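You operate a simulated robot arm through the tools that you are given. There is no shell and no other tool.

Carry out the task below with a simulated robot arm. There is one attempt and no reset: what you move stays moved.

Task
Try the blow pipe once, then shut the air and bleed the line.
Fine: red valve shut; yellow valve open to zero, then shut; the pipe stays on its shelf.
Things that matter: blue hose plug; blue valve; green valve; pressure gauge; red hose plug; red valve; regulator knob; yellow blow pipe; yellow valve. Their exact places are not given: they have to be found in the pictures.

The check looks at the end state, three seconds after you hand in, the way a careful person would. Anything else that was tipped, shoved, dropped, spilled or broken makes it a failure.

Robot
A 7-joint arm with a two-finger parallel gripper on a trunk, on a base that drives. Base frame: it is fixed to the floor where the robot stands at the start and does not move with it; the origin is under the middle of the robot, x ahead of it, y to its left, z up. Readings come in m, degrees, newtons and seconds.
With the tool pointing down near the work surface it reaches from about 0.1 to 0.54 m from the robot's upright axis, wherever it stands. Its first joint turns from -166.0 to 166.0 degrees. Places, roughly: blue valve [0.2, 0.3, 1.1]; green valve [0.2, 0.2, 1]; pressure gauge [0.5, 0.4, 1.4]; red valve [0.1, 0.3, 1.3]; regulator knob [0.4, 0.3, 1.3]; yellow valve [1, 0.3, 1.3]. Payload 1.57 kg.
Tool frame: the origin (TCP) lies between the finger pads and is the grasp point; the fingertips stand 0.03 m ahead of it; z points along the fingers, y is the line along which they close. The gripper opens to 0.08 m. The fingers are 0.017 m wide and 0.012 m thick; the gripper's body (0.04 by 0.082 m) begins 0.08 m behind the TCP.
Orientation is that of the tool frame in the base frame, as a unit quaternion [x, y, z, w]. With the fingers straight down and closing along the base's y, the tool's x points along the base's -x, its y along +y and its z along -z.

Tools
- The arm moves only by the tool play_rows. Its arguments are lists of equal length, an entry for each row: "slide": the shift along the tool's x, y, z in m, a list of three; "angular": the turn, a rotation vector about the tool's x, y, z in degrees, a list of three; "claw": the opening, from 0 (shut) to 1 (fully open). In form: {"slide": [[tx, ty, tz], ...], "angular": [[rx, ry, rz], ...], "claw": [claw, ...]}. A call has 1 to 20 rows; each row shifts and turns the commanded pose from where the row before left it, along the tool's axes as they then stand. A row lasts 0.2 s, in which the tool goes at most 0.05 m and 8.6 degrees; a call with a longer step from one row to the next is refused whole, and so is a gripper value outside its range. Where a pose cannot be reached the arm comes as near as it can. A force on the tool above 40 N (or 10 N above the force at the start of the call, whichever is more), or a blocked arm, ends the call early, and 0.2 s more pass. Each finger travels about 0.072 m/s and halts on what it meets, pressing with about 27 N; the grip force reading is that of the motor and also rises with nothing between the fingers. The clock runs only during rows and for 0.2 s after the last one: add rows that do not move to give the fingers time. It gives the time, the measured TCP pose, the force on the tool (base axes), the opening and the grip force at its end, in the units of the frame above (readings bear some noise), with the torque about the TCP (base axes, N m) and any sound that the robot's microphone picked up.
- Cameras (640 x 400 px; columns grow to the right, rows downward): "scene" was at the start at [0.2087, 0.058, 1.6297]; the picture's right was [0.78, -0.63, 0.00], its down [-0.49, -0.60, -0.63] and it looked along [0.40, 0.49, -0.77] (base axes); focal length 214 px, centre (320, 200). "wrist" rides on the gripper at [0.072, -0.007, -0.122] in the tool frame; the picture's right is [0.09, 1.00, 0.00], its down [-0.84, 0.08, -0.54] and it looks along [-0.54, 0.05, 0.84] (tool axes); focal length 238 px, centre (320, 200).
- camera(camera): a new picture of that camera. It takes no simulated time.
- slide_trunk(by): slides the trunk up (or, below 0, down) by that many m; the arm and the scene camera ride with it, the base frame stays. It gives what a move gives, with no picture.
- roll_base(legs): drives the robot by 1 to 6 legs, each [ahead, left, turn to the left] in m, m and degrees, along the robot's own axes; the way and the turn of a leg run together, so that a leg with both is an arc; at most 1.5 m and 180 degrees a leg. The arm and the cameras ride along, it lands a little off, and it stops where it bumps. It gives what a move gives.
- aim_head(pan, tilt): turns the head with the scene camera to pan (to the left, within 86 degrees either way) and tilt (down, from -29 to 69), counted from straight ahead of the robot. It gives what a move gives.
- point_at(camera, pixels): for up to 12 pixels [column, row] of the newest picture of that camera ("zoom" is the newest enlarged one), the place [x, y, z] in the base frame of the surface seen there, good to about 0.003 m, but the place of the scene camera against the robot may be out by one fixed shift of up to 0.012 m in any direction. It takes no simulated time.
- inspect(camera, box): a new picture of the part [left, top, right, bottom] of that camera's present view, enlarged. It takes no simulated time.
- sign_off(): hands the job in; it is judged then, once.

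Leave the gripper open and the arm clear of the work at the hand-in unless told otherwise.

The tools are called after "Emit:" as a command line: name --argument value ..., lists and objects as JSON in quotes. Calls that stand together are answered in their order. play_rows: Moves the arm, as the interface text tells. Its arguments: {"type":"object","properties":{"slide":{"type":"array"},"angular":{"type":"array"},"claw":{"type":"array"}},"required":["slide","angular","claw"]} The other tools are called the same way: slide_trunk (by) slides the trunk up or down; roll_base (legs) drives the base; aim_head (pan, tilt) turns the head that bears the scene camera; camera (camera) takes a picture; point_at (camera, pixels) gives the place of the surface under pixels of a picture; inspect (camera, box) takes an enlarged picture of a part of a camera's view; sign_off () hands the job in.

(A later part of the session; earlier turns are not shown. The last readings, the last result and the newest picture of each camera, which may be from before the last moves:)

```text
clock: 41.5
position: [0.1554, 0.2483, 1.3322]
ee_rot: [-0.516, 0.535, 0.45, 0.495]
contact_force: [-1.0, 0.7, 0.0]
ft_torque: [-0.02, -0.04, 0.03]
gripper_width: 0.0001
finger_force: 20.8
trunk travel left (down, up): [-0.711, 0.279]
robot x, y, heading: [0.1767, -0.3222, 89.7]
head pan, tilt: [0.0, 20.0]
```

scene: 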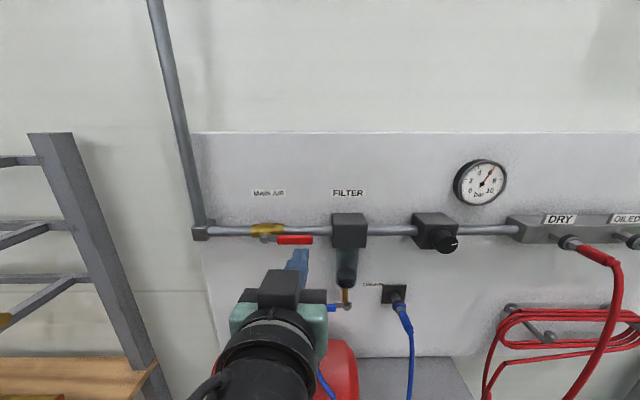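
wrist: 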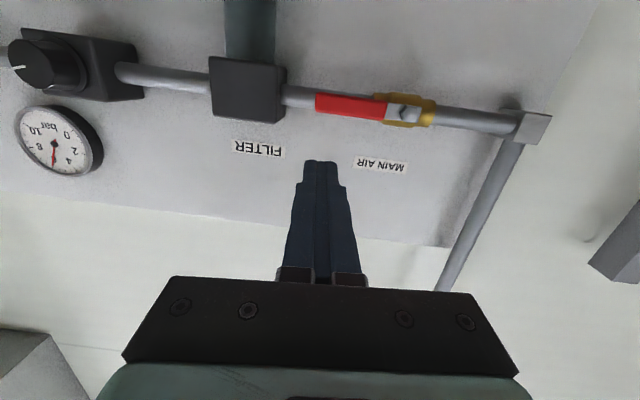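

It's tracking well, only tilted down 6° and 3.6° to one side. I'll correct both and keep the tips above the handle.

Emit:
play_rows --slide '[[-0.006, 0, 0], [0, 0, 0]]' --angular '[[-3.6, -6, 0], [0, 0, 0]]' --claw '[0, 0]'

Emit:
inspect --camera "wrist" --box '[240, 40, 440, 200]'

```text
clock: 42.1
position: [0.1551, 0.248, 1.3331]
ee_rot: [-0.517, 0.534, 0.451, 0.494]
contact_force: [-0.9, 0.4, 0.2]
ft_torque: [-0.01, -0.03, -0.03]
gripper_width: 0.0
finger_force: 21.0
out of reach, approached as far as the arm can: row 1
trunk travel left (down, up): [-0.711, 0.279]
robot x, y, heading: [0.1757, -0.3204, 89.4]
head pan, tilt: [0.0, 20.0]
```

```text
2.50 times, centred on (340, 120) of wrist
```

zoom: 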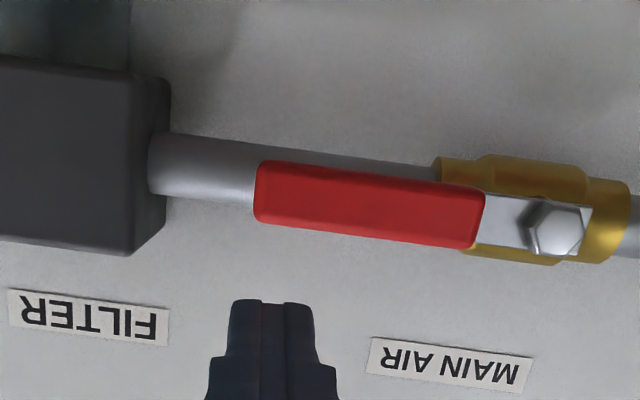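

The upward tilt is at a joint limit, but this 6° is fine. Now I'll advance so the tips sit just above the handle's outer end (in front of the pipe, tip y≈0.327).

Emit:
play_rows --slide '[[-0.002, 0, 0.02], [-0.002, 0, 0.02], [0, 0, 0.009], [0, 0, 0]]' --angular '[[0, 0, 0], [0, 0, 0], [0, 0, 0], [0, 0, 0]]' --claw '[0, 0, 0, 0]'

Emit:
inspect --camera "wrist" --box '[240, 60, 440, 200]'

Emit:
inspect --camera "scene" --box '[210, 190, 390, 310]'

```text
clock: 43.1
position: [0.1566, 0.2689, 1.3346]
ee_rot: [-0.516, 0.536, 0.449, 0.495]
contact_force: [-1.1, 0.8, 1.2]
ft_torque: [-0.01, -0.01, 0.0]
gripper_width: 0.0002
finger_force: 21.2
out of reach, approached as far as the arm can: row 1, 2, 3
trunk travel left (down, up): [-0.711, 0.279]
robot x, y, heading: [0.1725, -0.3223, 89.5]
head pan, tilt: [0.0, 20.0]
```

```text
2.86 times, centred on (340, 130) of wrist
```

zoom: 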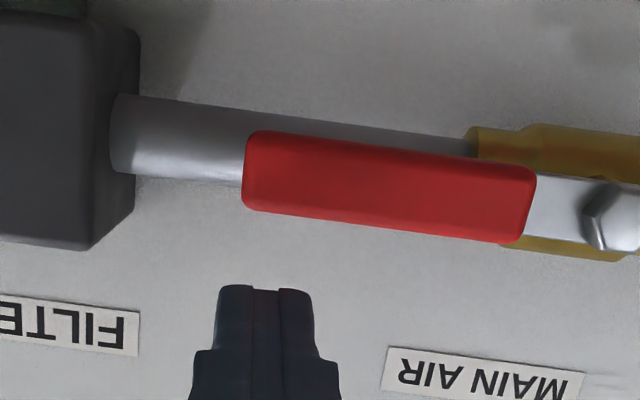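

```text
3.33 times, centred on (300, 250) of scene
```

zoom: 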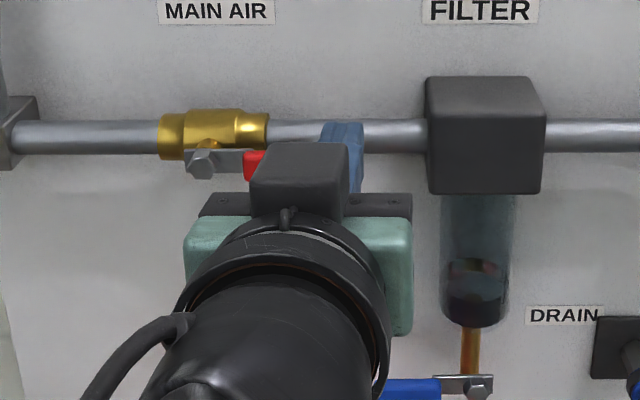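

The arm seems near a reach limit here. I'll retract a little, drive the base 0.08 m closer, and try again.

Emit:
play_rows --slide '[[0, 0, -0.03], [0, 0, -0.04], [0, 0, 0]]' --angular '[[0, 0, 0], [0, 0, 0], [0, 0, 0]]' --claw '[0, 0, 0]'

Emit:
roll_base --legs '[[0.06, 0, 0]]'

Emit:
play_rows --slide '[[-0.005, 0, 0], [-0.005, 0, 0], [0, 0, 0]]' --angular '[[-1.5, -3, 0], [-1.5, -3, 0], [0, 0, 0]]' --claw '[0, 0, 0]'

```text
clock: 43.9
position: [0.1524, 0.1978, 1.3405]
ee_rot: [-0.517, 0.535, 0.45, 0.494]
contact_force: [0.1, 0.9, -0.1]
ft_torque: [0.02, 0.01, -0.02]
gripper_width: 0.0002
finger_force: 21.3
trunk travel left (down, up): [-0.711, 0.279]
robot x, y, heading: [0.177, -0.3179, 89.6]
head pan, tilt: [0.0, 20.0]
```

```text
clock: 44.9
position: [0.1537, 0.2585, 1.3396]
ee_rot: [-0.517, 0.535, 0.45, 0.494]
contact_force: [-1.4, 0.1, 1.1]
ft_torque: [0.02, 0.01, 0.0]
gripper_width: 0.0002
finger_force: 21.0
trunk travel left (down, up): [-0.711, 0.279]
robot x, y, heading: [0.1772, -0.2608, 89.8]
head pan, tilt: [0.0, 20.0]
```

```text
clock: 45.7
position: [0.152, 0.257, 1.3395]
ee_rot: [-0.516, 0.534, 0.45, 0.495]
contact_force: [0.6, -0.6, -0.7]
ft_torque: [-0.02, 0.0, 0.03]
gripper_width: 0.0
finger_force: 21.7
out of reach, approached as far as the arm can: row 1, 2
trunk travel left (down, up): [-0.711, 0.279]
robot x, y, heading: [0.1776, -0.2604, 89.4]
head pan, tilt: [0.0, 20.0]
```

The remaining limit is the wrist angle, and the present tilt will do. Advancing along the tool axis to put the tips above the handle.

Emit:
play_rows --slide '[[0, 0, 0.02], [0, 0, 0.02], [0, 0, 0]]' --angular '[[0, 0, 0], [0, 0, 0], [0, 0, 0]]' --claw '[0, 0, 0]'

Emit:
inspect --camera "wrist" --box '[240, 60, 440, 200]'

```text
clock: 46.5
position: [0.1551, 0.2967, 1.3353]
ee_rot: [-0.518, 0.534, 0.45, 0.494]
contact_force: [-0.7, -1.1, -0.9]
ft_torque: [-0.02, 0.0, -0.02]
gripper_width: 0.0
finger_force: 21.7
trunk travel left (down, up): [-0.711, 0.279]
robot x, y, heading: [0.1801, -0.2604, 89.6]
head pan, tilt: [0.0, 20.0]
```

```text
2.86 times, centred on (340, 130) of wrist
```

zoom: 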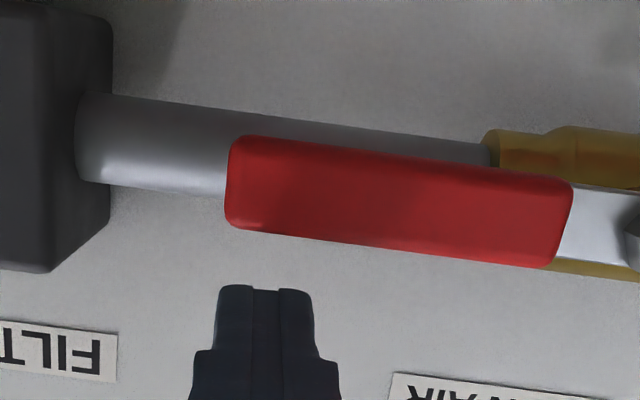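

The tips are near the handle's outer end. I'll shift 10 mm toward the pivot and lower until I just press the handle's top, reading the force.

Emit:
play_rows --slide '[[0, 0.01, 0], [0.006, 0, 0], [0.006, 0, 0], [0.004, 0, 0], [0.003, 0, 0], [0, 0, 0]]' --angular '[[0, 0, 0], [0, 0, 0], [0, 0, 0], [0, 0, 0], [0, 0, 0], [0, 0, 0]]' --claw '[0, 0, 0, 0, 0, 0]'

Emit:
inspect --camera "wrist" --box '[240, 60, 440, 200]'

```text
clock: 47.9
position: [0.1468, 0.2939, 1.3191]
ee_rot: [-0.514, 0.533, 0.453, 0.497]
contact_force: [0.2, 9.5, 18.7]
ft_torque: [0.62, 0.01, -0.02]
gripper_width: 0.0
finger_force: 22.0
trunk travel left (down, up): [-0.711, 0.279]
robot x, y, heading: [0.1789, -0.2625, 89.7]
head pan, tilt: [0.0, 20.0]
```

```text
2.86 times, centred on (340, 130) of wrist
```

zoom: 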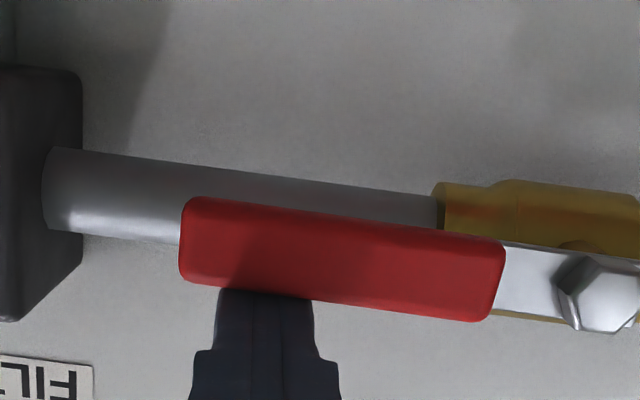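

It's in contact at about 19 N and the lever hardly moved. I'll push a bit more to tell stiffness from a stop.

Emit:
play_rows --slide '[[0.002, 0, 0], [0.002, 0, 0], [0.002, 0, 0]]' --angular '[[0, 0, 0], [0, 0, 0], [0, 0, 0]]' --claw '[0, 0, 0]'

Emit:
inspect --camera "wrist" --box '[240, 60, 440, 200]'

```text
clock: 48.6
position: [0.1472, 0.2937, 1.319]
ee_rot: [-0.508, 0.53, 0.457, 0.502]
contact_force: [0.2, 2.5, 8.7]
ft_torque: [0.25, -0.01, 0.05]
gripper_width: 0.0
finger_force: 21.3
trunk travel left (down, up): [-0.711, 0.279]
robot x, y, heading: [0.177, -0.2561, 89.6]
head pan, tilt: [0.0, 20.0]
stopped in row 3: the force on the tool passed its limit at 41 N (the readings are from after the stop); the commanded pose is now the measured one
```

```text
2.86 times, centred on (340, 130) of wrist
```

zoom: 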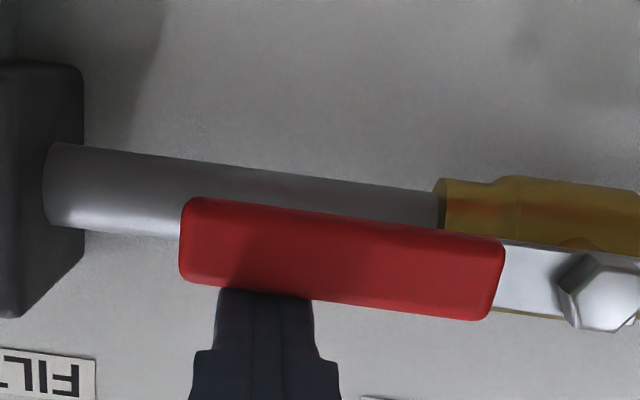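

The lever is solid downwards at 41 N without moving, so it turns upward instead. I'll back off, retract, drop below the handle, and raise the trunk so the arm has room to lift.

Emit:
play_rows --slide '[[-0.008, 0, 0], [-0.003, 0, -0.02], [0, 0, -0.04], [0, 0, -0.02], [0, 0, 0]]' --angular '[[0, 0, 0], [0, 0, 0], [0, 0, 0], [0, 0, 0], [0, 0, 0]]' --claw '[0, 0, 0, 0, 0]'

Emit:
slide_trunk --by 0.1

Emit:
play_rows --slide '[[0.03, 0, 0], [0.03, 0, 0], [0.03, 0, 0], [0.03, 0, 0], [0.03, 0, 0], [0, 0, 0]]' --angular '[[0, 0, 0], [0, 0, 0], [0, 0, 0], [0, 0, 0], [0, 0, 0], [0, 0, 0]]' --claw '[0, 0, 0, 0, 0, 0]'

Emit:
camera --camera "wrist"

Emit:
camera --camera "scene"

```text
clock: 49.8
position: [0.1371, 0.2457, 1.3372]
ee_rot: [-0.509, 0.532, 0.455, 0.501]
contact_force: [-0.9, -0.2, 0.0]
ft_torque: [0.03, 0.01, 0.03]
gripper_width: 0.0001
finger_force: 21.4
out of reach, approached as far as the arm can: row 3, 4
trunk travel left (down, up): [-0.711, 0.279]
robot x, y, heading: [0.177, -0.2605, 89.4]
head pan, tilt: [0.0, 20.0]
```

```text
clock: 51.1
position: [0.1367, 0.2456, 1.4368]
ee_rot: [-0.51, 0.532, 0.454, 0.501]
contact_force: [0.0, 0.0, 0.7]
ft_torque: [0.0, -0.01, 0.05]
gripper_width: 0.0001
finger_force: 20.8
trunk travel left (down, up): [-0.811, 0.179]
robot x, y, heading: [0.1771, -0.2604, 89.5]
head pan, tilt: [0.0, 20.0]
```

```text
clock: 52.5
position: [0.1325, 0.237, 1.2955]
ee_rot: [-0.509, 0.533, 0.453, 0.502]
contact_force: [-0.5, -0.2, 0.0]
ft_torque: [0.0, 0.0, 0.01]
gripper_width: 0.0
finger_force: 21.3
out of reach, approached as far as the arm can: row 2, 5
trunk travel left (down, up): [-0.811, 0.179]
robot x, y, heading: [0.1778, -0.2597, 89.4]
head pan, tilt: [0.0, 20.0]
```

```text
taken
```

wrist: 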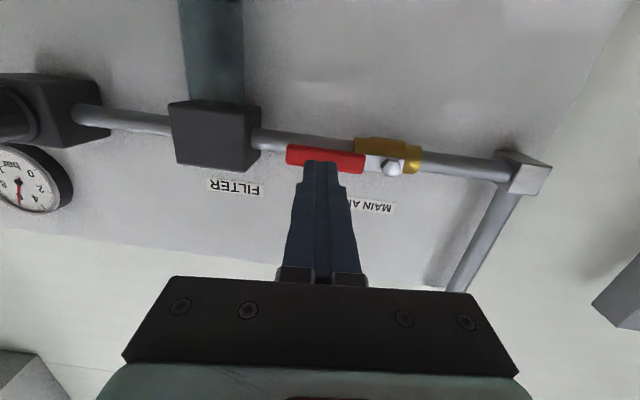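

```text
taken
```

scene: 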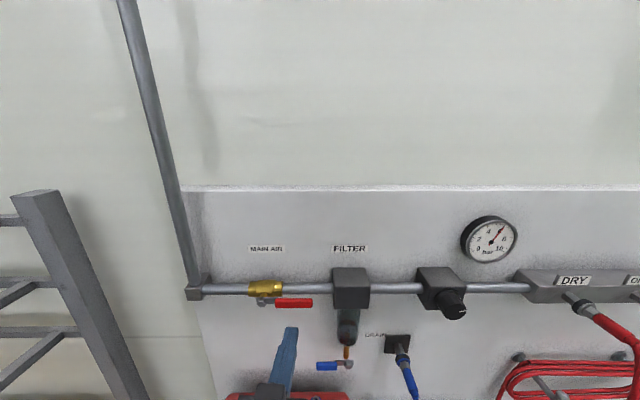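

The lever is still level. Continuing: lower about 26 mm further to get beneath the handle, and shift 12 mm outward.

Emit:
play_rows --slide '[[0.013, -0.006, 0], [0.013, -0.006, 0], [0, 0, 0]]' --angular '[[0, 0, 0], [0, 0, 0], [0, 0, 0]]' --claw '[0, 0, 0]'

Emit:
camera --camera "wrist"

```text
clock: 53.4
position: [0.1308, 0.2379, 1.285]
ee_rot: [-0.509, 0.533, 0.452, 0.502]
contact_force: [0.3, -0.7, 0.4]
ft_torque: [0.05, 0.03, -0.01]
gripper_width: 0.0
finger_force: 21.6
out of reach, approached as far as the arm can: row 1, 2
trunk travel left (down, up): [-0.811, 0.179]
robot x, y, heading: [0.1807, -0.2582, 89.7]
head pan, tilt: [0.0, 20.0]
```

```text
taken
```

wrist: 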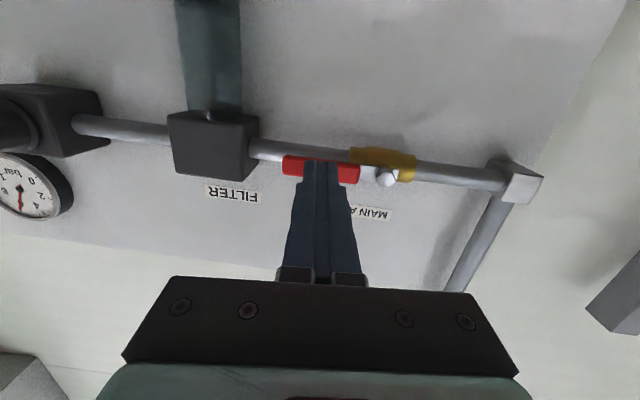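

The wrist sits near a joint limit when it's close in and the forearm slopes down. I'll back the base off 0.12 m, lower the trunk 0.15 m, then raise and extend the arm for a better posture.

Emit:
roll_base --legs '[[-0.13, 0, 0]]'

Emit:
slide_trunk --by -0.15

Emit:
play_rows --slide '[[-0.02, 0, 0.01], [-0.02, 0, 0.01], [-0.02, 0, 0.01], [-0.02, 0, 0.01], [-0.02, 0, 0.01], [-0.02, 0, 0.01], [0, 0, 0]]' --angular '[[0, 0, 0], [0, 0, 0], [0, 0, 0], [0, 0, 0], [0, 0, 0], [0, 0, 0], [0, 0, 0]]' --claw '[0, 0, 0, 0, 0, 0, 0]'

Emit:
camera --camera "scene"

```text
clock: 54.6
position: [0.1294, 0.1069, 1.2845]
ee_rot: [-0.509, 0.533, 0.453, 0.502]
contact_force: [0.2, -0.8, 0.4]
ft_torque: [0.03, -0.01, 0.0]
gripper_width: 0.0
finger_force: 21.0
trunk travel left (down, up): [-0.811, 0.179]
robot x, y, heading: [0.1799, -0.3893, 89.7]
head pan, tilt: [0.0, 20.0]
```

```text
clock: 56.4
position: [0.1288, 0.1071, 1.1343]
ee_rot: [-0.51, 0.533, 0.453, 0.501]
contact_force: [0.1, 0.1, -0.6]
ft_torque: [0.04, 0.0, 0.02]
gripper_width: 0.0
finger_force: 21.3
trunk travel left (down, up): [-0.661, 0.329]
robot x, y, heading: [0.1747, -0.3896, 89.7]
head pan, tilt: [0.0, 20.0]
```

```text
clock: 58.0
position: [0.1297, 0.1769, 1.2494]
ee_rot: [-0.51, 0.532, 0.453, 0.501]
contact_force: [0.6, 0.1, -0.7]
ft_torque: [0.01, 0.01, -0.02]
gripper_width: 0.0001
finger_force: 21.0
trunk travel left (down, up): [-0.661, 0.329]
robot x, y, heading: [0.1756, -0.3878, 89.8]
head pan, tilt: [0.0, 20.0]
```

```text
taken
```

scene: 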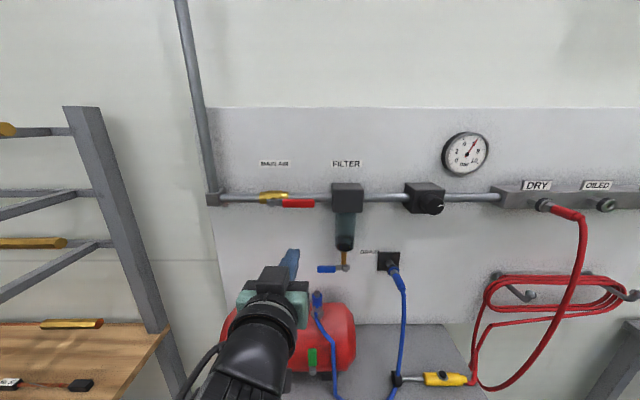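

The posture is free now. I'll level the tool (pitch up 5°, yaw about 3.5°) and shift 14 mm outward.

Emit:
play_rows --slide '[[0, -0.007, 0], [0, -0.007, 0], [0, 0, 0]]' --angular '[[-1.7, -2.5, 0], [-1.7, -2.5, 0], [0, 0, 0]]' --claw '[0, 0, 0]'

Emit:
camera --camera "wrist"

```text
clock: 58.8
position: [0.1311, 0.176, 1.2485]
ee_rot: [-0.51, 0.533, 0.453, 0.502]
contact_force: [-0.6, 0.3, -0.1]
ft_torque: [0.01, -0.01, 0.0]
gripper_width: 0.0
finger_force: 21.5
out of reach, approached as far as the arm can: row 1, 2
trunk travel left (down, up): [-0.661, 0.329]
robot x, y, heading: [0.1748, -0.387, 89.8]
head pan, tilt: [0.0, 20.0]
```

```text
taken
```

wrist: 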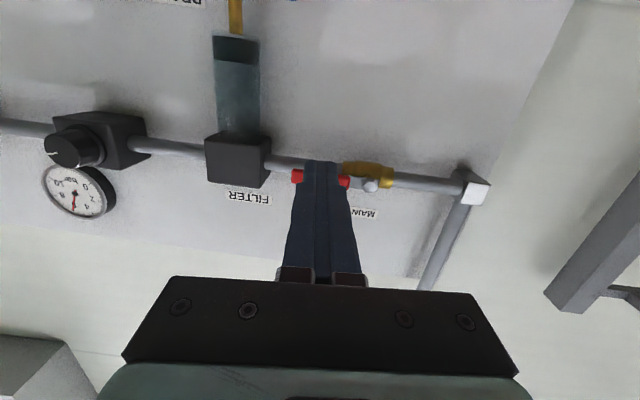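

Rotation is still refused, so I'll test plain sideways movement alone.

Emit:
play_rows --slide '[[0, -0.007, 0], [0, -0.007, 0], [0, 0, 0]]' --angular '[[0, 0, 0], [0, 0, 0], [0, 0, 0]]' --claw '[0, 0, 0]'

Emit:
play_rows --slide '[[0, 0, 0], [0, 0, 0]]' --angular '[[0, -3, 0], [0, 0, 0]]' --claw '[0, 0]'

Emit:
play_rows --slide '[[0, 0, 0], [0, 0, 0]]' --angular '[[-3, 0, 0], [0, 0, 0]]' --claw '[0, 0]'

```text
clock: 59.6
position: [0.1427, 0.1771, 1.2571]
ee_rot: [-0.505, 0.529, 0.455, 0.508]
contact_force: [0.3, -0.6, -0.4]
ft_torque: [0.02, 0.0, 0.02]
gripper_width: 0.0003
finger_force: 20.6
out of reach, approached as far as the arm can: row 2
trunk travel left (down, up): [-0.661, 0.329]
robot x, y, heading: [0.1764, -0.388, 89.7]
head pan, tilt: [0.0, 20.0]
```

```text
clock: 60.2
position: [0.1422, 0.1773, 1.2576]
ee_rot: [-0.505, 0.529, 0.455, 0.508]
contact_force: [-0.1, 0.2, 0.2]
ft_torque: [-0.01, 0.0, 0.01]
gripper_width: 0.0002
finger_force: 21.5
out of reach, approached as far as the arm can: row 1
trunk travel left (down, up): [-0.661, 0.329]
robot x, y, heading: [0.1768, -0.3939, 89.7]
head pan, tilt: [0.0, 20.0]
```

```text
clock: 60.8
position: [0.1429, 0.1773, 1.2571]
ee_rot: [-0.504, 0.529, 0.455, 0.508]
contact_force: [-0.8, 0.3, -0.2]
ft_torque: [0.02, 0.0, 0.0]
gripper_width: 0.0005
finger_force: 21.6
out of reach, approached as far as the arm can: row 1
trunk travel left (down, up): [-0.661, 0.329]
robot x, y, heading: [0.1792, -0.3847, 90.0]
head pan, tilt: [0.0, 20.0]
```

Vertical and forward moves are free, so I'll go further that way: trunk down 0.12 m, arm up 0.13 m, then try levelling.

Emit:
slide_trunk --by -0.12

Emit:
play_rows --slide '[[-0.02, 0, 0], [-0.02, 0, 0], [-0.02, 0, 0], [-0.02, 0, 0], [-0.02, 0, 0], [-0.02, 0, 0], [-0.01, 0, 0], [0, 0, 0]]' --angular '[[0, 0, 0], [0, 0, 0], [0, 0, 0], [0, 0, 0], [0, 0, 0], [0, 0, 0], [0, 0, 0], [0, 0, 0]]' --claw '[0, 0, 0, 0, 0, 0, 0, 0]'

Emit:
play_rows --slide '[[0, 0, 0], [0, 0, 0]]' --angular '[[-2, -3, 0], [0, 0, 0]]' --claw '[0, 0]'

Emit:
camera --camera "scene"

```text
clock: 62.3
position: [0.1436, 0.1767, 1.1375]
ee_rot: [-0.505, 0.529, 0.455, 0.508]
contact_force: [0.3, 0.1, -1.1]
ft_torque: [0.0, -0.02, 0.02]
gripper_width: 0.0
finger_force: 20.9
trunk travel left (down, up): [-0.541, 0.449]
robot x, y, heading: [0.1797, -0.3893, 89.8]
head pan, tilt: [0.0, 20.0]
```

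```text
clock: 64.1
position: [0.1408, 0.1859, 1.2675]
ee_rot: [-0.505, 0.529, 0.454, 0.508]
contact_force: [0.5, 0.7, 0.5]
ft_torque: [0.0, -0.02, -0.05]
gripper_width: 0.0
finger_force: 21.3
trunk travel left (down, up): [-0.541, 0.449]
robot x, y, heading: [0.1769, -0.3901, 89.9]
head pan, tilt: [0.0, 20.0]
```

```text
clock: 64.7
position: [0.1399, 0.1861, 1.2663]
ee_rot: [-0.502, 0.508, 0.477, 0.513]
contact_force: [-0.9, 0.5, -0.7]
ft_torque: [0.0, -0.02, 0.0]
gripper_width: 0.0002
finger_force: 21.4
trunk travel left (down, up): [-0.541, 0.449]
robot x, y, heading: [0.1766, -0.3892, 90.0]
head pan, tilt: [0.0, 20.0]
```

```text
taken
```

scene: 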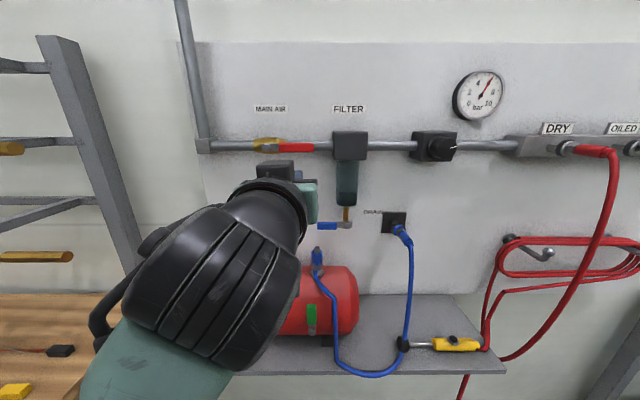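

The tool is level now, with the tips below the handle. Advancing 0.107 m to bring them under the handle.

Emit:
play_rows --slide '[[0, 0, 0.03], [0, 0, 0.03], [0, 0, 0.03], [0, 0, 0.017], [0, 0, 0]]' --angular '[[0, 0, 0], [0, 0, 0], [0, 0, 0], [0, 0, 0], [0, 0, 0]]' --claw '[0, 0, 0, 0, 0]'

Emit:
camera --camera "wrist"

Emit:
inspect --camera "scene" --box '[220, 100, 380, 220]'

```text
clock: 65.9
position: [0.1434, 0.2931, 1.2649]
ee_rot: [-0.502, 0.508, 0.477, 0.513]
contact_force: [-0.6, -0.2, -0.8]
ft_torque: [-0.02, 0.01, -0.04]
gripper_width: 0.0
finger_force: 21.4
trunk travel left (down, up): [-0.541, 0.449]
robot x, y, heading: [0.1792, -0.3877, 89.6]
head pan, tilt: [0.0, 20.0]
```

```text
taken
```

wrist: 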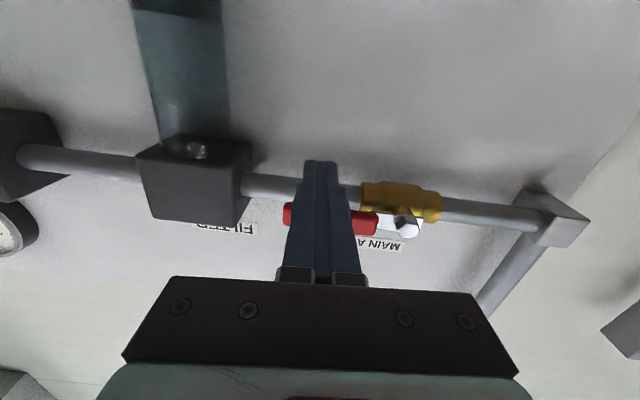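

```text
3.33 times, centred on (300, 160) of scene
```

zoom: 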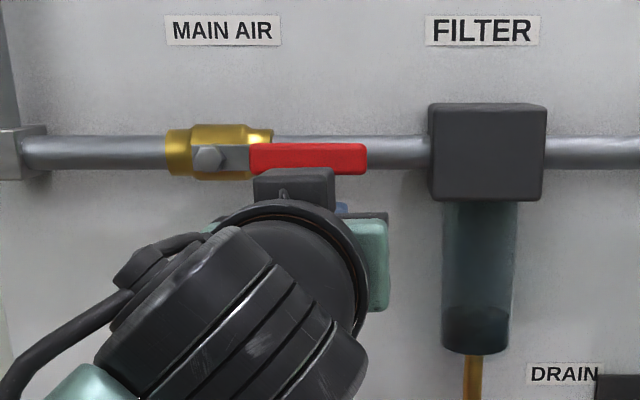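

The tips are under the handle. Now pushing up gently for the first 30 mm.

Emit:
play_rows --slide '[[-0.008, 0, 0], [-0.008, 0, 0], [-0.005, 0, 0], [-0.005, 0, 0], [-0.005, 0, 0], [0, 0, 0]]' --angular '[[0, 0, 0], [0, 0, 0], [0, 0, 0], [0, 0, 0], [0, 0, 0], [0, 0, 0]]' --claw '[0, 0, 0, 0, 0, 0]'

Emit:
inspect --camera "scene" --box '[220, 100, 380, 220]'

```text
clock: 67.3
position: [0.144, 0.2939, 1.2956]
ee_rot: [-0.503, 0.508, 0.476, 0.513]
contact_force: [1.6, 0.8, -2.9]
ft_torque: [-0.04, 0.0, -0.05]
gripper_width: 0.0002
finger_force: 21.1
trunk travel left (down, up): [-0.541, 0.449]
robot x, y, heading: [0.1755, -0.3904, 89.8]
head pan, tilt: [0.0, 20.0]
```

```text
3.33 times, centred on (300, 160) of scene
```

zoom: 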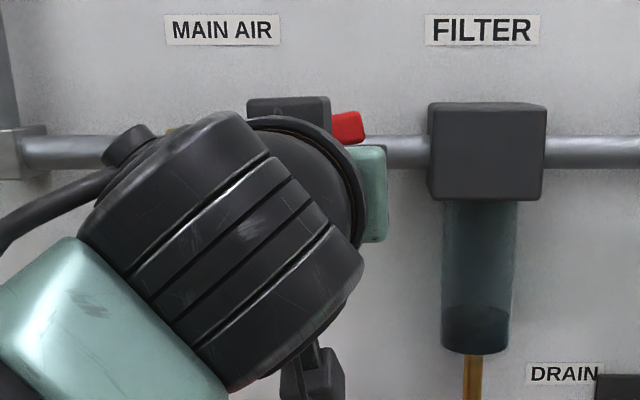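

The lever swings up easily, at about 3 N. I'll follow the arc to about 75°.

Emit:
play_rows --slide '[[-0.0088, -0.0008, 0], [-0.0088, -0.0007, 0], [-0.0082, 0.0025, 0], [-0.0082, 0.0025, 0], [-0.0076, 0.0048, 0], [-0.0076, 0.0048, 0], [-0.0062, 0.0071, 0], [-0.0062, 0.0071, 0], [0, 0, 0]]' --angular '[[0, 0, 0], [0, 0, 0], [0, 0, 0], [0, 0, 0], [0, 0, 0], [0, 0, 0], [0, 0, 0], [0, 0, 0], [0, 0, 0]]' --claw '[0, 0, 0, 0, 0, 0, 0, 0, 0]'

Emit:
camera --camera "wrist"

Emit:
inspect --camera "scene" --box '[220, 80, 380, 200]'

```text
clock: 69.3
position: [0.1134, 0.2962, 1.3577]
ee_rot: [-0.501, 0.508, 0.478, 0.513]
contact_force: [0.9, 0.1, -1.6]
ft_torque: [-0.02, -0.03, 0.01]
gripper_width: 0.0
finger_force: 21.0
trunk travel left (down, up): [-0.541, 0.449]
robot x, y, heading: [0.1793, -0.3907, 89.9]
head pan, tilt: [0.0, 20.0]
```

```text
taken
```

wrist: 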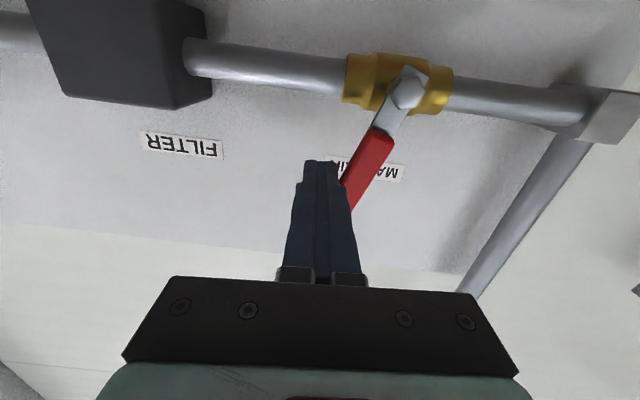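

```text
3.33 times, centred on (300, 140) of scene
```

zoom: 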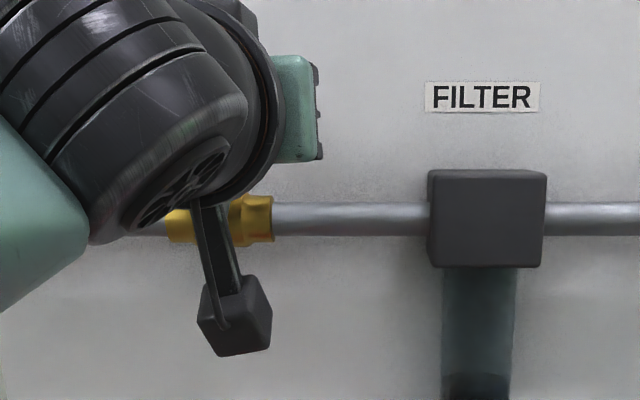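

The lever is well past halfway. Now I push sideways (-x) in small steps until its shut stop.

Emit:
play_rows --slide '[[-0.002, 0.004, 0], [-0.002, 0.004, 0], [-0.001, 0.004, 0], [0, 0.003, 0], [0, 0, 0]]' --angular '[[0, 0, 0], [0, 0, 0], [0, 0, 0], [0, 0, 0], [0, 0, 0]]' --claw '[0, 0, 0, 0, 0]'

Emit:
camera --camera "wrist"

```text
clock: 70.5
position: [0.0989, 0.2959, 1.3612]
ee_rot: [-0.502, 0.507, 0.477, 0.513]
contact_force: [2.0, 0.3, 1.5]
ft_torque: [0.04, 0.01, -0.05]
gripper_width: 0.0
finger_force: 21.7
trunk travel left (down, up): [-0.541, 0.449]
robot x, y, heading: [0.1747, -0.3912, 89.9]
head pan, tilt: [0.0, 20.0]
```

```text
taken
```

wrist: 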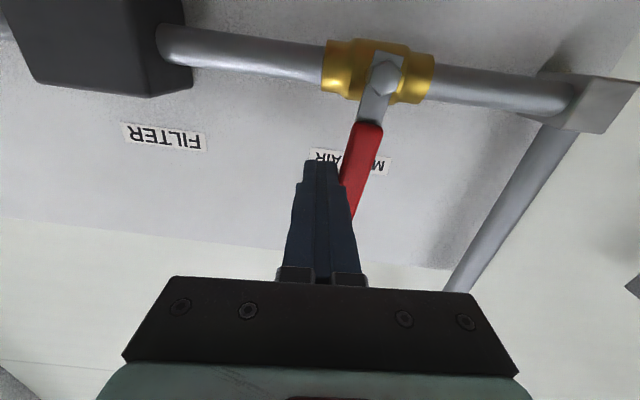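

Almost upright. I'll push further in 2 mm steps until it meets the stop.

Emit:
play_rows --slide '[[0, 0.003, 0], [0, 0.003, 0], [0, 0.002, 0], [0, 0, 0]]' --angular '[[0, 0, 0], [0, 0, 0], [0, 0, 0], [0, 0, 0]]' --claw '[0, 0, 0, 0]'

Emit:
camera --camera "wrist"

```text
clock: 71.5
position: [0.0923, 0.2973, 1.3614]
ee_rot: [-0.501, 0.508, 0.478, 0.513]
contact_force: [4.0, -1.4, 1.8]
ft_torque: [0.02, 0.07, -0.04]
gripper_width: 0.0
finger_force: 21.1
trunk travel left (down, up): [-0.541, 0.449]
robot x, y, heading: [0.1797, -0.3939, 89.6]
head pan, tilt: [0.0, 20.0]
```

```text
taken
```

wrist: 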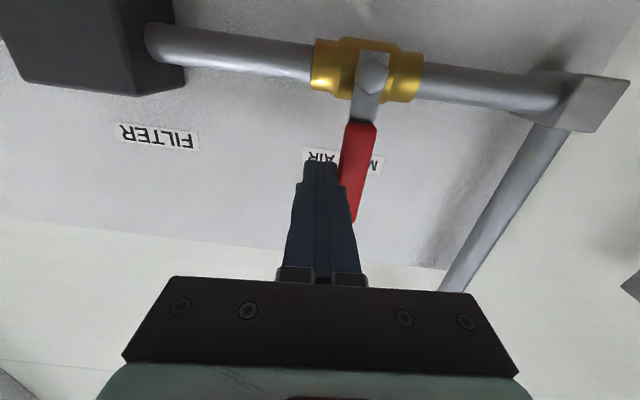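

Emit:
play_rows --slide '[[0, 0.002, 0], [0, 0.002, 0], [0, 0.002, 0], [0, 0.002, 0], [0, 0, 0]]' --angular '[[0, 0, 0], [0, 0, 0], [0, 0, 0], [0, 0, 0], [0, 0, 0]]' --claw '[0, 0, 0, 0, 0]'

Emit:
camera --camera "wrist"

```text
clock: 72.7
position: [0.0916, 0.2962, 1.3607]
ee_rot: [-0.497, 0.511, 0.477, 0.514]
contact_force: [20.2, -0.4, 2.6]
ft_torque: [0.05, 0.19, -0.26]
gripper_width: 0.0
finger_force: 21.4
trunk travel left (down, up): [-0.541, 0.449]
robot x, y, heading: [0.1756, -0.3924, 90.1]
head pan, tilt: [0.0, 20.0]
```

```text
taken
```

wrist: 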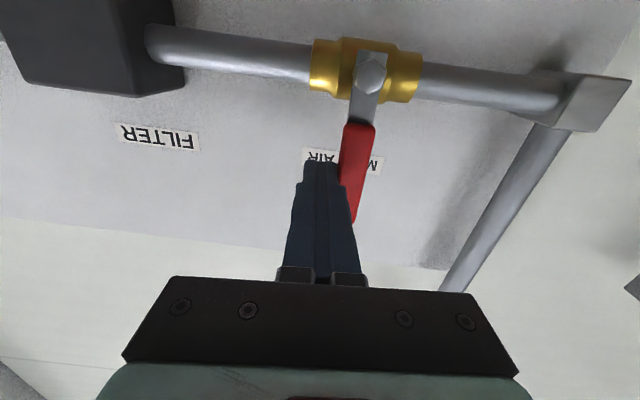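

It stopped hard (20 N) with the lever square to the pipe: shut. I'll back off sideways first, then retract from the wall and check.

Emit:
play_rows --slide '[[0, -0.01, 0], [0, -0.015, 0], [0, 0, -0.03], [0, 0, -0.04], [0, 0, -0.04], [0, 0, -0.04], [0, 0, 0]]' --angular '[[0, 0, 0], [0, 0, 0], [0, 0, 0], [0, 0, 0], [0, 0, 0], [0, 0, 0], [0, 0, 0]]' --claw '[0, 0, 0, 0, 0, 0, 0]'

Emit:
camera --camera "wrist"

Emit:
camera --camera "scene"

```text
clock: 74.3
position: [0.1039, 0.1498, 1.3497]
ee_rot: [-0.508, 0.515, 0.469, 0.507]
contact_force: [-0.7, -0.1, 0.0]
ft_torque: [0.02, 0.0, -0.01]
gripper_width: 0.0
finger_force: 21.2
trunk travel left (down, up): [-0.541, 0.449]
robot x, y, heading: [0.1796, -0.3913, 89.5]
head pan, tilt: [0.0, 20.0]
```

```text
taken
```

wrist: 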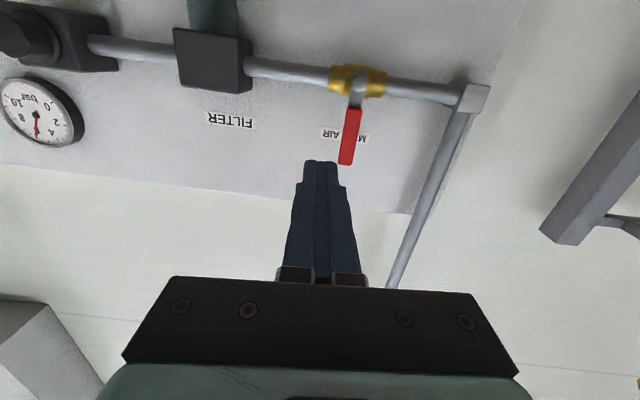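

```text
taken
```

scene: 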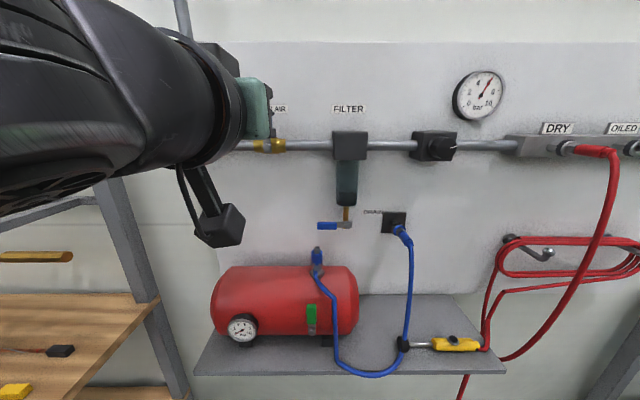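

The red lever stands upright, square to the pipe, and the trapped pressure is still about 6 bar. Now I'll look right to see the space in front of the yellow valve, including the side table.

Emit:
aim_head --pan -45 --tilt 25

Emit:
camera --camera "scene"

```text
clock: 75.4
position: [0.1044, 0.1493, 1.3521]
ee_rot: [-0.507, 0.515, 0.47, 0.507]
contact_force: [-0.2, -0.3, 0.0]
ft_torque: [-0.01, 0.03, 0.0]
gripper_width: 0.0
finger_force: 21.3
trunk travel left (down, up): [-0.541, 0.449]
robot x, y, heading: [0.1769, -0.3891, 89.8]
head pan, tilt: [-45.0, 25.0]
```

```text
taken
```

scene: 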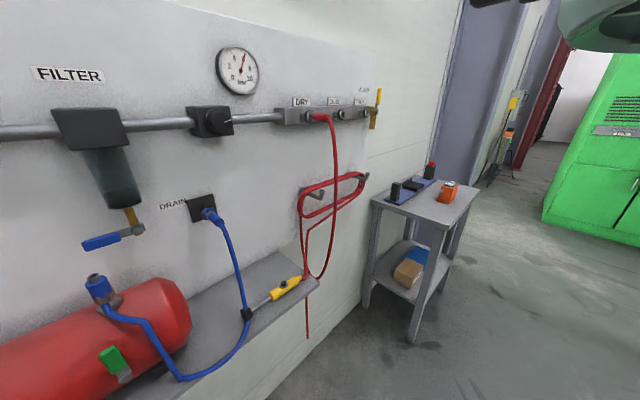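

Emit:
point_at --camera "scene" --pixels '[[446, 226], [415, 340], [373, 202], [478, 182], [366, 300], [410, 285], [420, 190], [379, 95], [374, 120], [376, 108], [450, 195], [432, 172]]'

Emit:
inspect --camera "scene" --box '[330, 70, 410, 140]'

```text
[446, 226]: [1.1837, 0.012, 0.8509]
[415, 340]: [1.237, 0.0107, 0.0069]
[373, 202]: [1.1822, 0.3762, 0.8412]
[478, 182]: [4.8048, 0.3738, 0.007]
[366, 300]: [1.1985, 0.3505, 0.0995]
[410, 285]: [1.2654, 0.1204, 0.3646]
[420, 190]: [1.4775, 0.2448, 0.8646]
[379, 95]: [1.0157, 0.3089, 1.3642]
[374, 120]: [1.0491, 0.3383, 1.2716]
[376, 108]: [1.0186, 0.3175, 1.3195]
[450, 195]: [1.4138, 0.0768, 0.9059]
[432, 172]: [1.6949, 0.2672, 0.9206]
```

```text
5.71 times, centred on (370, 105) of scene
```

zoom: 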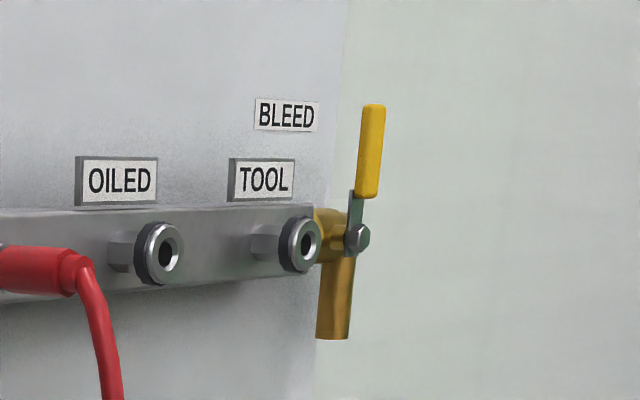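

The table starts at x 1.18 and its front edge is at y≈0.01, so there's room to stand at about (1.08, -0.42). I'll back off 0.1, go right 0.9, and return part way.

Emit:
roll_base --legs '[[-0.1, 0, 0], [0, -0.9, 0], [0.06, 0, 0]]'

Emit:
aim_head --pan 0 --tilt 20

Emit:
camera --camera "scene"

Emit:
camera --camera "wrist"

```text
clock: 81.6
position: [1.0197, 0.1081, 1.3494]
ee_rot: [0.511, -0.511, -0.474, -0.503]
contact_force: [0.5, 0.7, -0.7]
ft_torque: [0.0, 0.01, 0.0]
gripper_width: 0.0001
finger_force: 21.4
trunk travel left (down, up): [-0.541, 0.449]
robot x, y, heading: [1.1058, -0.4321, 90.8]
head pan, tilt: [-45.0, 25.0]
```

```text
clock: 82.7
position: [1.0208, 0.109, 1.3488]
ee_rot: [-0.511, 0.511, 0.474, 0.503]
contact_force: [-0.2, -0.5, 0.2]
ft_torque: [-0.01, -0.01, -0.02]
gripper_width: 0.0
finger_force: 21.4
trunk travel left (down, up): [-0.541, 0.449]
robot x, y, heading: [1.1017, -0.428, 90.4]
head pan, tilt: [0.0, 20.0]
```

```text
taken
```

scene: 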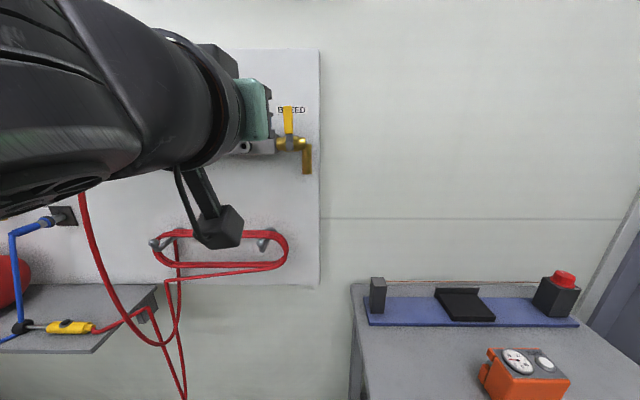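

```text
taken
```

wrist: 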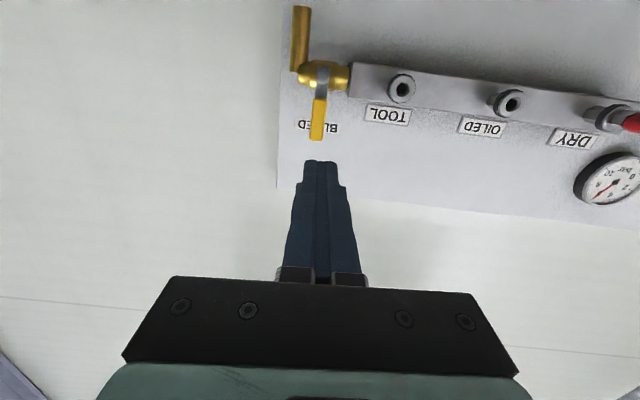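

The yellow lever is in clear view of the wrist camera at (318,118). I'll measure it.

Emit:
inspect --camera "wrist" --box '[270, 0, 430, 150]'

Emit:
point_at --camera "wrist" --pixels '[[318, 103], [317, 118], [317, 136], [312, 118], [322, 118], [321, 79], [321, 90], [300, 40], [340, 75], [402, 88], [360, 85], [390, 115]]'

```text
2.67 times, centred on (350, 75) of wrist
```

zoom: 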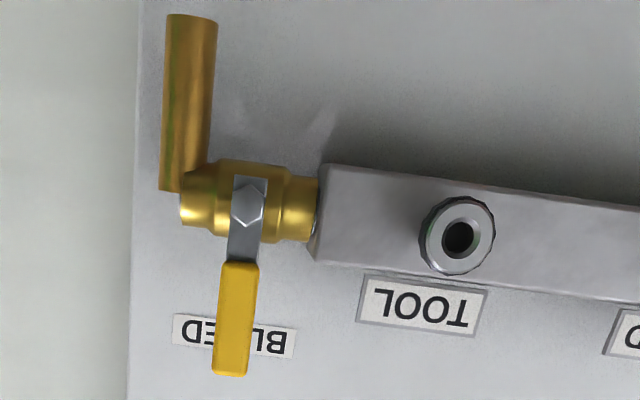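

```text
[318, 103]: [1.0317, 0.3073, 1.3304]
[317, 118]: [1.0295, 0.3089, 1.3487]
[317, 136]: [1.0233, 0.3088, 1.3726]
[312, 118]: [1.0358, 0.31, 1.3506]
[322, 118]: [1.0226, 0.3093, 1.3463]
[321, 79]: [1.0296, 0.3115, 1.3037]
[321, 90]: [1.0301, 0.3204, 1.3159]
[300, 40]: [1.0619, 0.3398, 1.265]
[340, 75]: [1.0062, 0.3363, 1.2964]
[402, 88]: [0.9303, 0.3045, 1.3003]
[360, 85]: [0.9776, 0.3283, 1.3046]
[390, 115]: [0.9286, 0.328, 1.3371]
```

The pivot is at about (1.030, 1.301) and the handle stands up to z≈1.38 with its front at y 0.309. I'll go to the left of the handle (x≈0.985), slightly up, then advance most of the way.

Emit:
play_rows --slide '[[-0.01, 0.018, 0], [-0.011, 0.018, 0], [0, 0, 0.04], [0, 0, 0.04], [0, 0, 0.03], [0, 0, 0]]' --angular '[[0, 0, 0], [0, 0, 0], [0, 0, 0], [0, 0, 0], [0, 0, 0], [0, 0, 0]]' --claw '[0, 0, 0, 0, 0, 0]'

Emit:
camera --camera "wrist"

```text
clock: 84.1
position: [0.9878, 0.2198, 1.3669]
ee_rot: [-0.51, 0.511, 0.475, 0.504]
contact_force: [0.4, 0.2, 1.0]
ft_torque: [-0.02, -0.03, 0.04]
gripper_width: 0.0001
finger_force: 21.2
trunk travel left (down, up): [-0.541, 0.449]
robot x, y, heading: [1.1008, -0.4303, 90.7]
head pan, tilt: [0.0, 20.0]
```

```text
taken
```

wrist: 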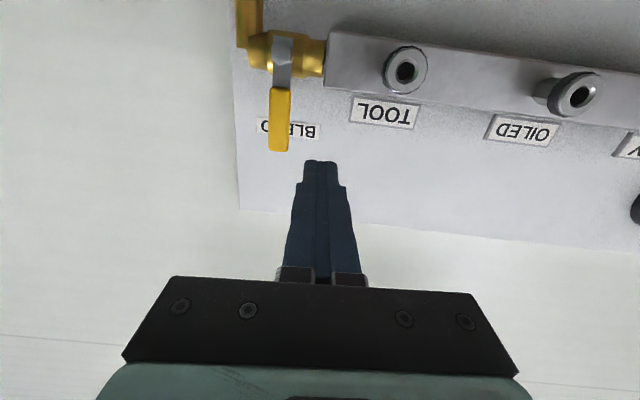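

It's tracking well and to the left of the handle. Re-measuring the handle, then advancing the rest.

Emit:
point_at --camera "wrist" --pixels '[[279, 90], [279, 120], [279, 147], [271, 120], [287, 120], [283, 52]]'

Emit:
play_rows --slide '[[0, 0, 0.03], [0, 0, 0.03], [0, 0, 0.015], [0, 0, 0]]' --angular '[[0, 0, 0], [0, 0, 0], [0, 0, 0], [0, 0, 0]]' --claw '[0, 0, 0, 0]'

Emit:
camera --camera "wrist"

```text
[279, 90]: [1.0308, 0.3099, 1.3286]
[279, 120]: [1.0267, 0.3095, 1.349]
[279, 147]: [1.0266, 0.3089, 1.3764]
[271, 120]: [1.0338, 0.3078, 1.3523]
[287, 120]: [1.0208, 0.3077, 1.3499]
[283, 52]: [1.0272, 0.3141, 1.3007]
```

```text
clock: 85.1
position: [0.9895, 0.2947, 1.3617]
ee_rot: [-0.511, 0.511, 0.474, 0.504]
contact_force: [0.1, 1.1, 0.3]
ft_torque: [0.04, 0.0, 0.03]
gripper_width: 0.0
finger_force: 21.3
trunk travel left (down, up): [-0.541, 0.449]
robot x, y, heading: [1.1021, -0.4328, 90.6]
head pan, tilt: [0.0, 20.0]
```

```text
taken
```

wrist: 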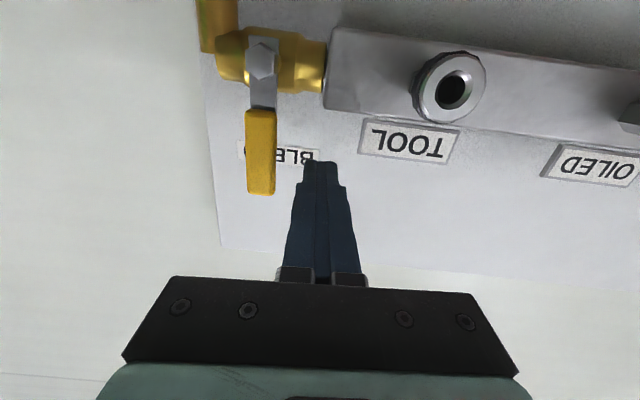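

Now pushing the handle to the right (+x), first gently to see that it gives.

Emit:
play_rows --slide '[[0, -0.008, 0], [0, -0.008, 0], [0, -0.004, 0], [0, -0.004, 0], [-0.002, -0.004, 0], [0, 0, 0]]' --angular '[[0, 0, 0], [0, 0, 0], [0, 0, 0], [0, 0, 0], [0, 0, 0], [0, 0, 0]]' --claw '[0, 0, 0, 0, 0, 0]'

Emit:
camera --camera "wrist"

```text
clock: 86.5
position: [1.017, 0.2947, 1.3638]
ee_rot: [0.512, -0.511, -0.474, -0.503]
contact_force: [-2.1, -0.4, -1.7]
ft_torque: [-0.04, 0.04, 0.06]
gripper_width: 0.0
finger_force: 21.2
trunk travel left (down, up): [-0.541, 0.449]
robot x, y, heading: [1.1045, -0.4273, 90.7]
head pan, tilt: [0.0, 20.0]
```

```text
taken
```

wrist: 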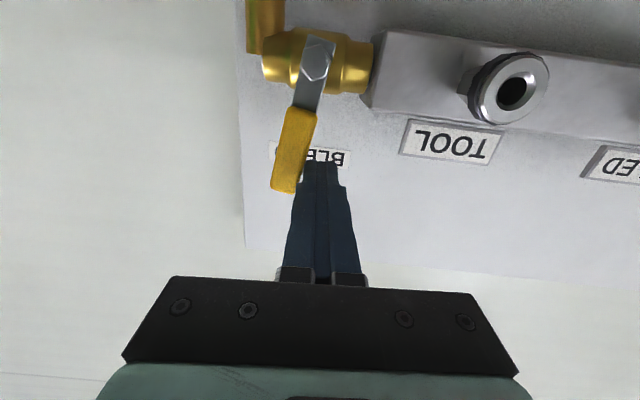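

It gives easily (2 N). I'll follow the arc down to the right toward horizontal.

Emit:
play_rows --slide '[[-0.001, -0.0065, 0], [0, -0.008, 0], [0, -0.008, 0], [0.0025, -0.0082, 0], [0.0025, -0.0081, 0], [0.0048, -0.0075, 0], [0.0048, -0.0075, 0], [0.0072, -0.006, 0], [0.0072, -0.0059, 0], [0, 0, 0]]' --angular '[[0, 0, 0], [0, 0, 0], [0, 0, 0], [0, 0, 0], [0, 0, 0], [0, 0, 0], [0, 0, 0], [0, 0, 0], [0, 0, 0], [0, 0, 0]]' --claw '[0, 0, 0, 0, 0, 0, 0, 0, 0, 0]'

Emit:
camera --camera "wrist"

```text
clock: 88.7
position: [1.0847, 0.2902, 1.3391]
ee_rot: [-0.51, 0.511, 0.474, 0.504]
contact_force: [-0.8, 0.2, 0.5]
ft_torque: [0.06, 0.0, 0.01]
gripper_width: 0.0001
finger_force: 21.4
trunk travel left (down, up): [-0.541, 0.449]
robot x, y, heading: [1.1065, -0.434, 90.3]
head pan, tilt: [0.0, 20.0]
```

```text
taken
```

wrist: 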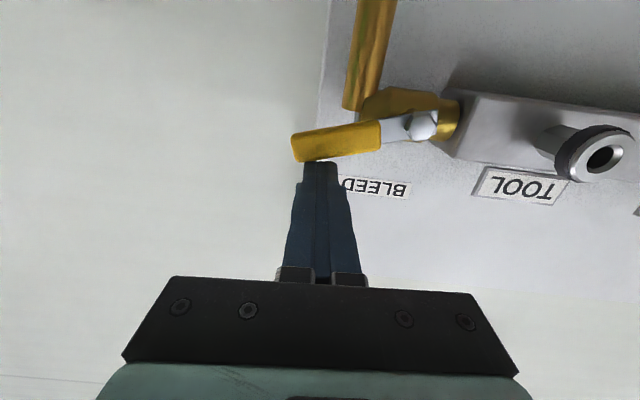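

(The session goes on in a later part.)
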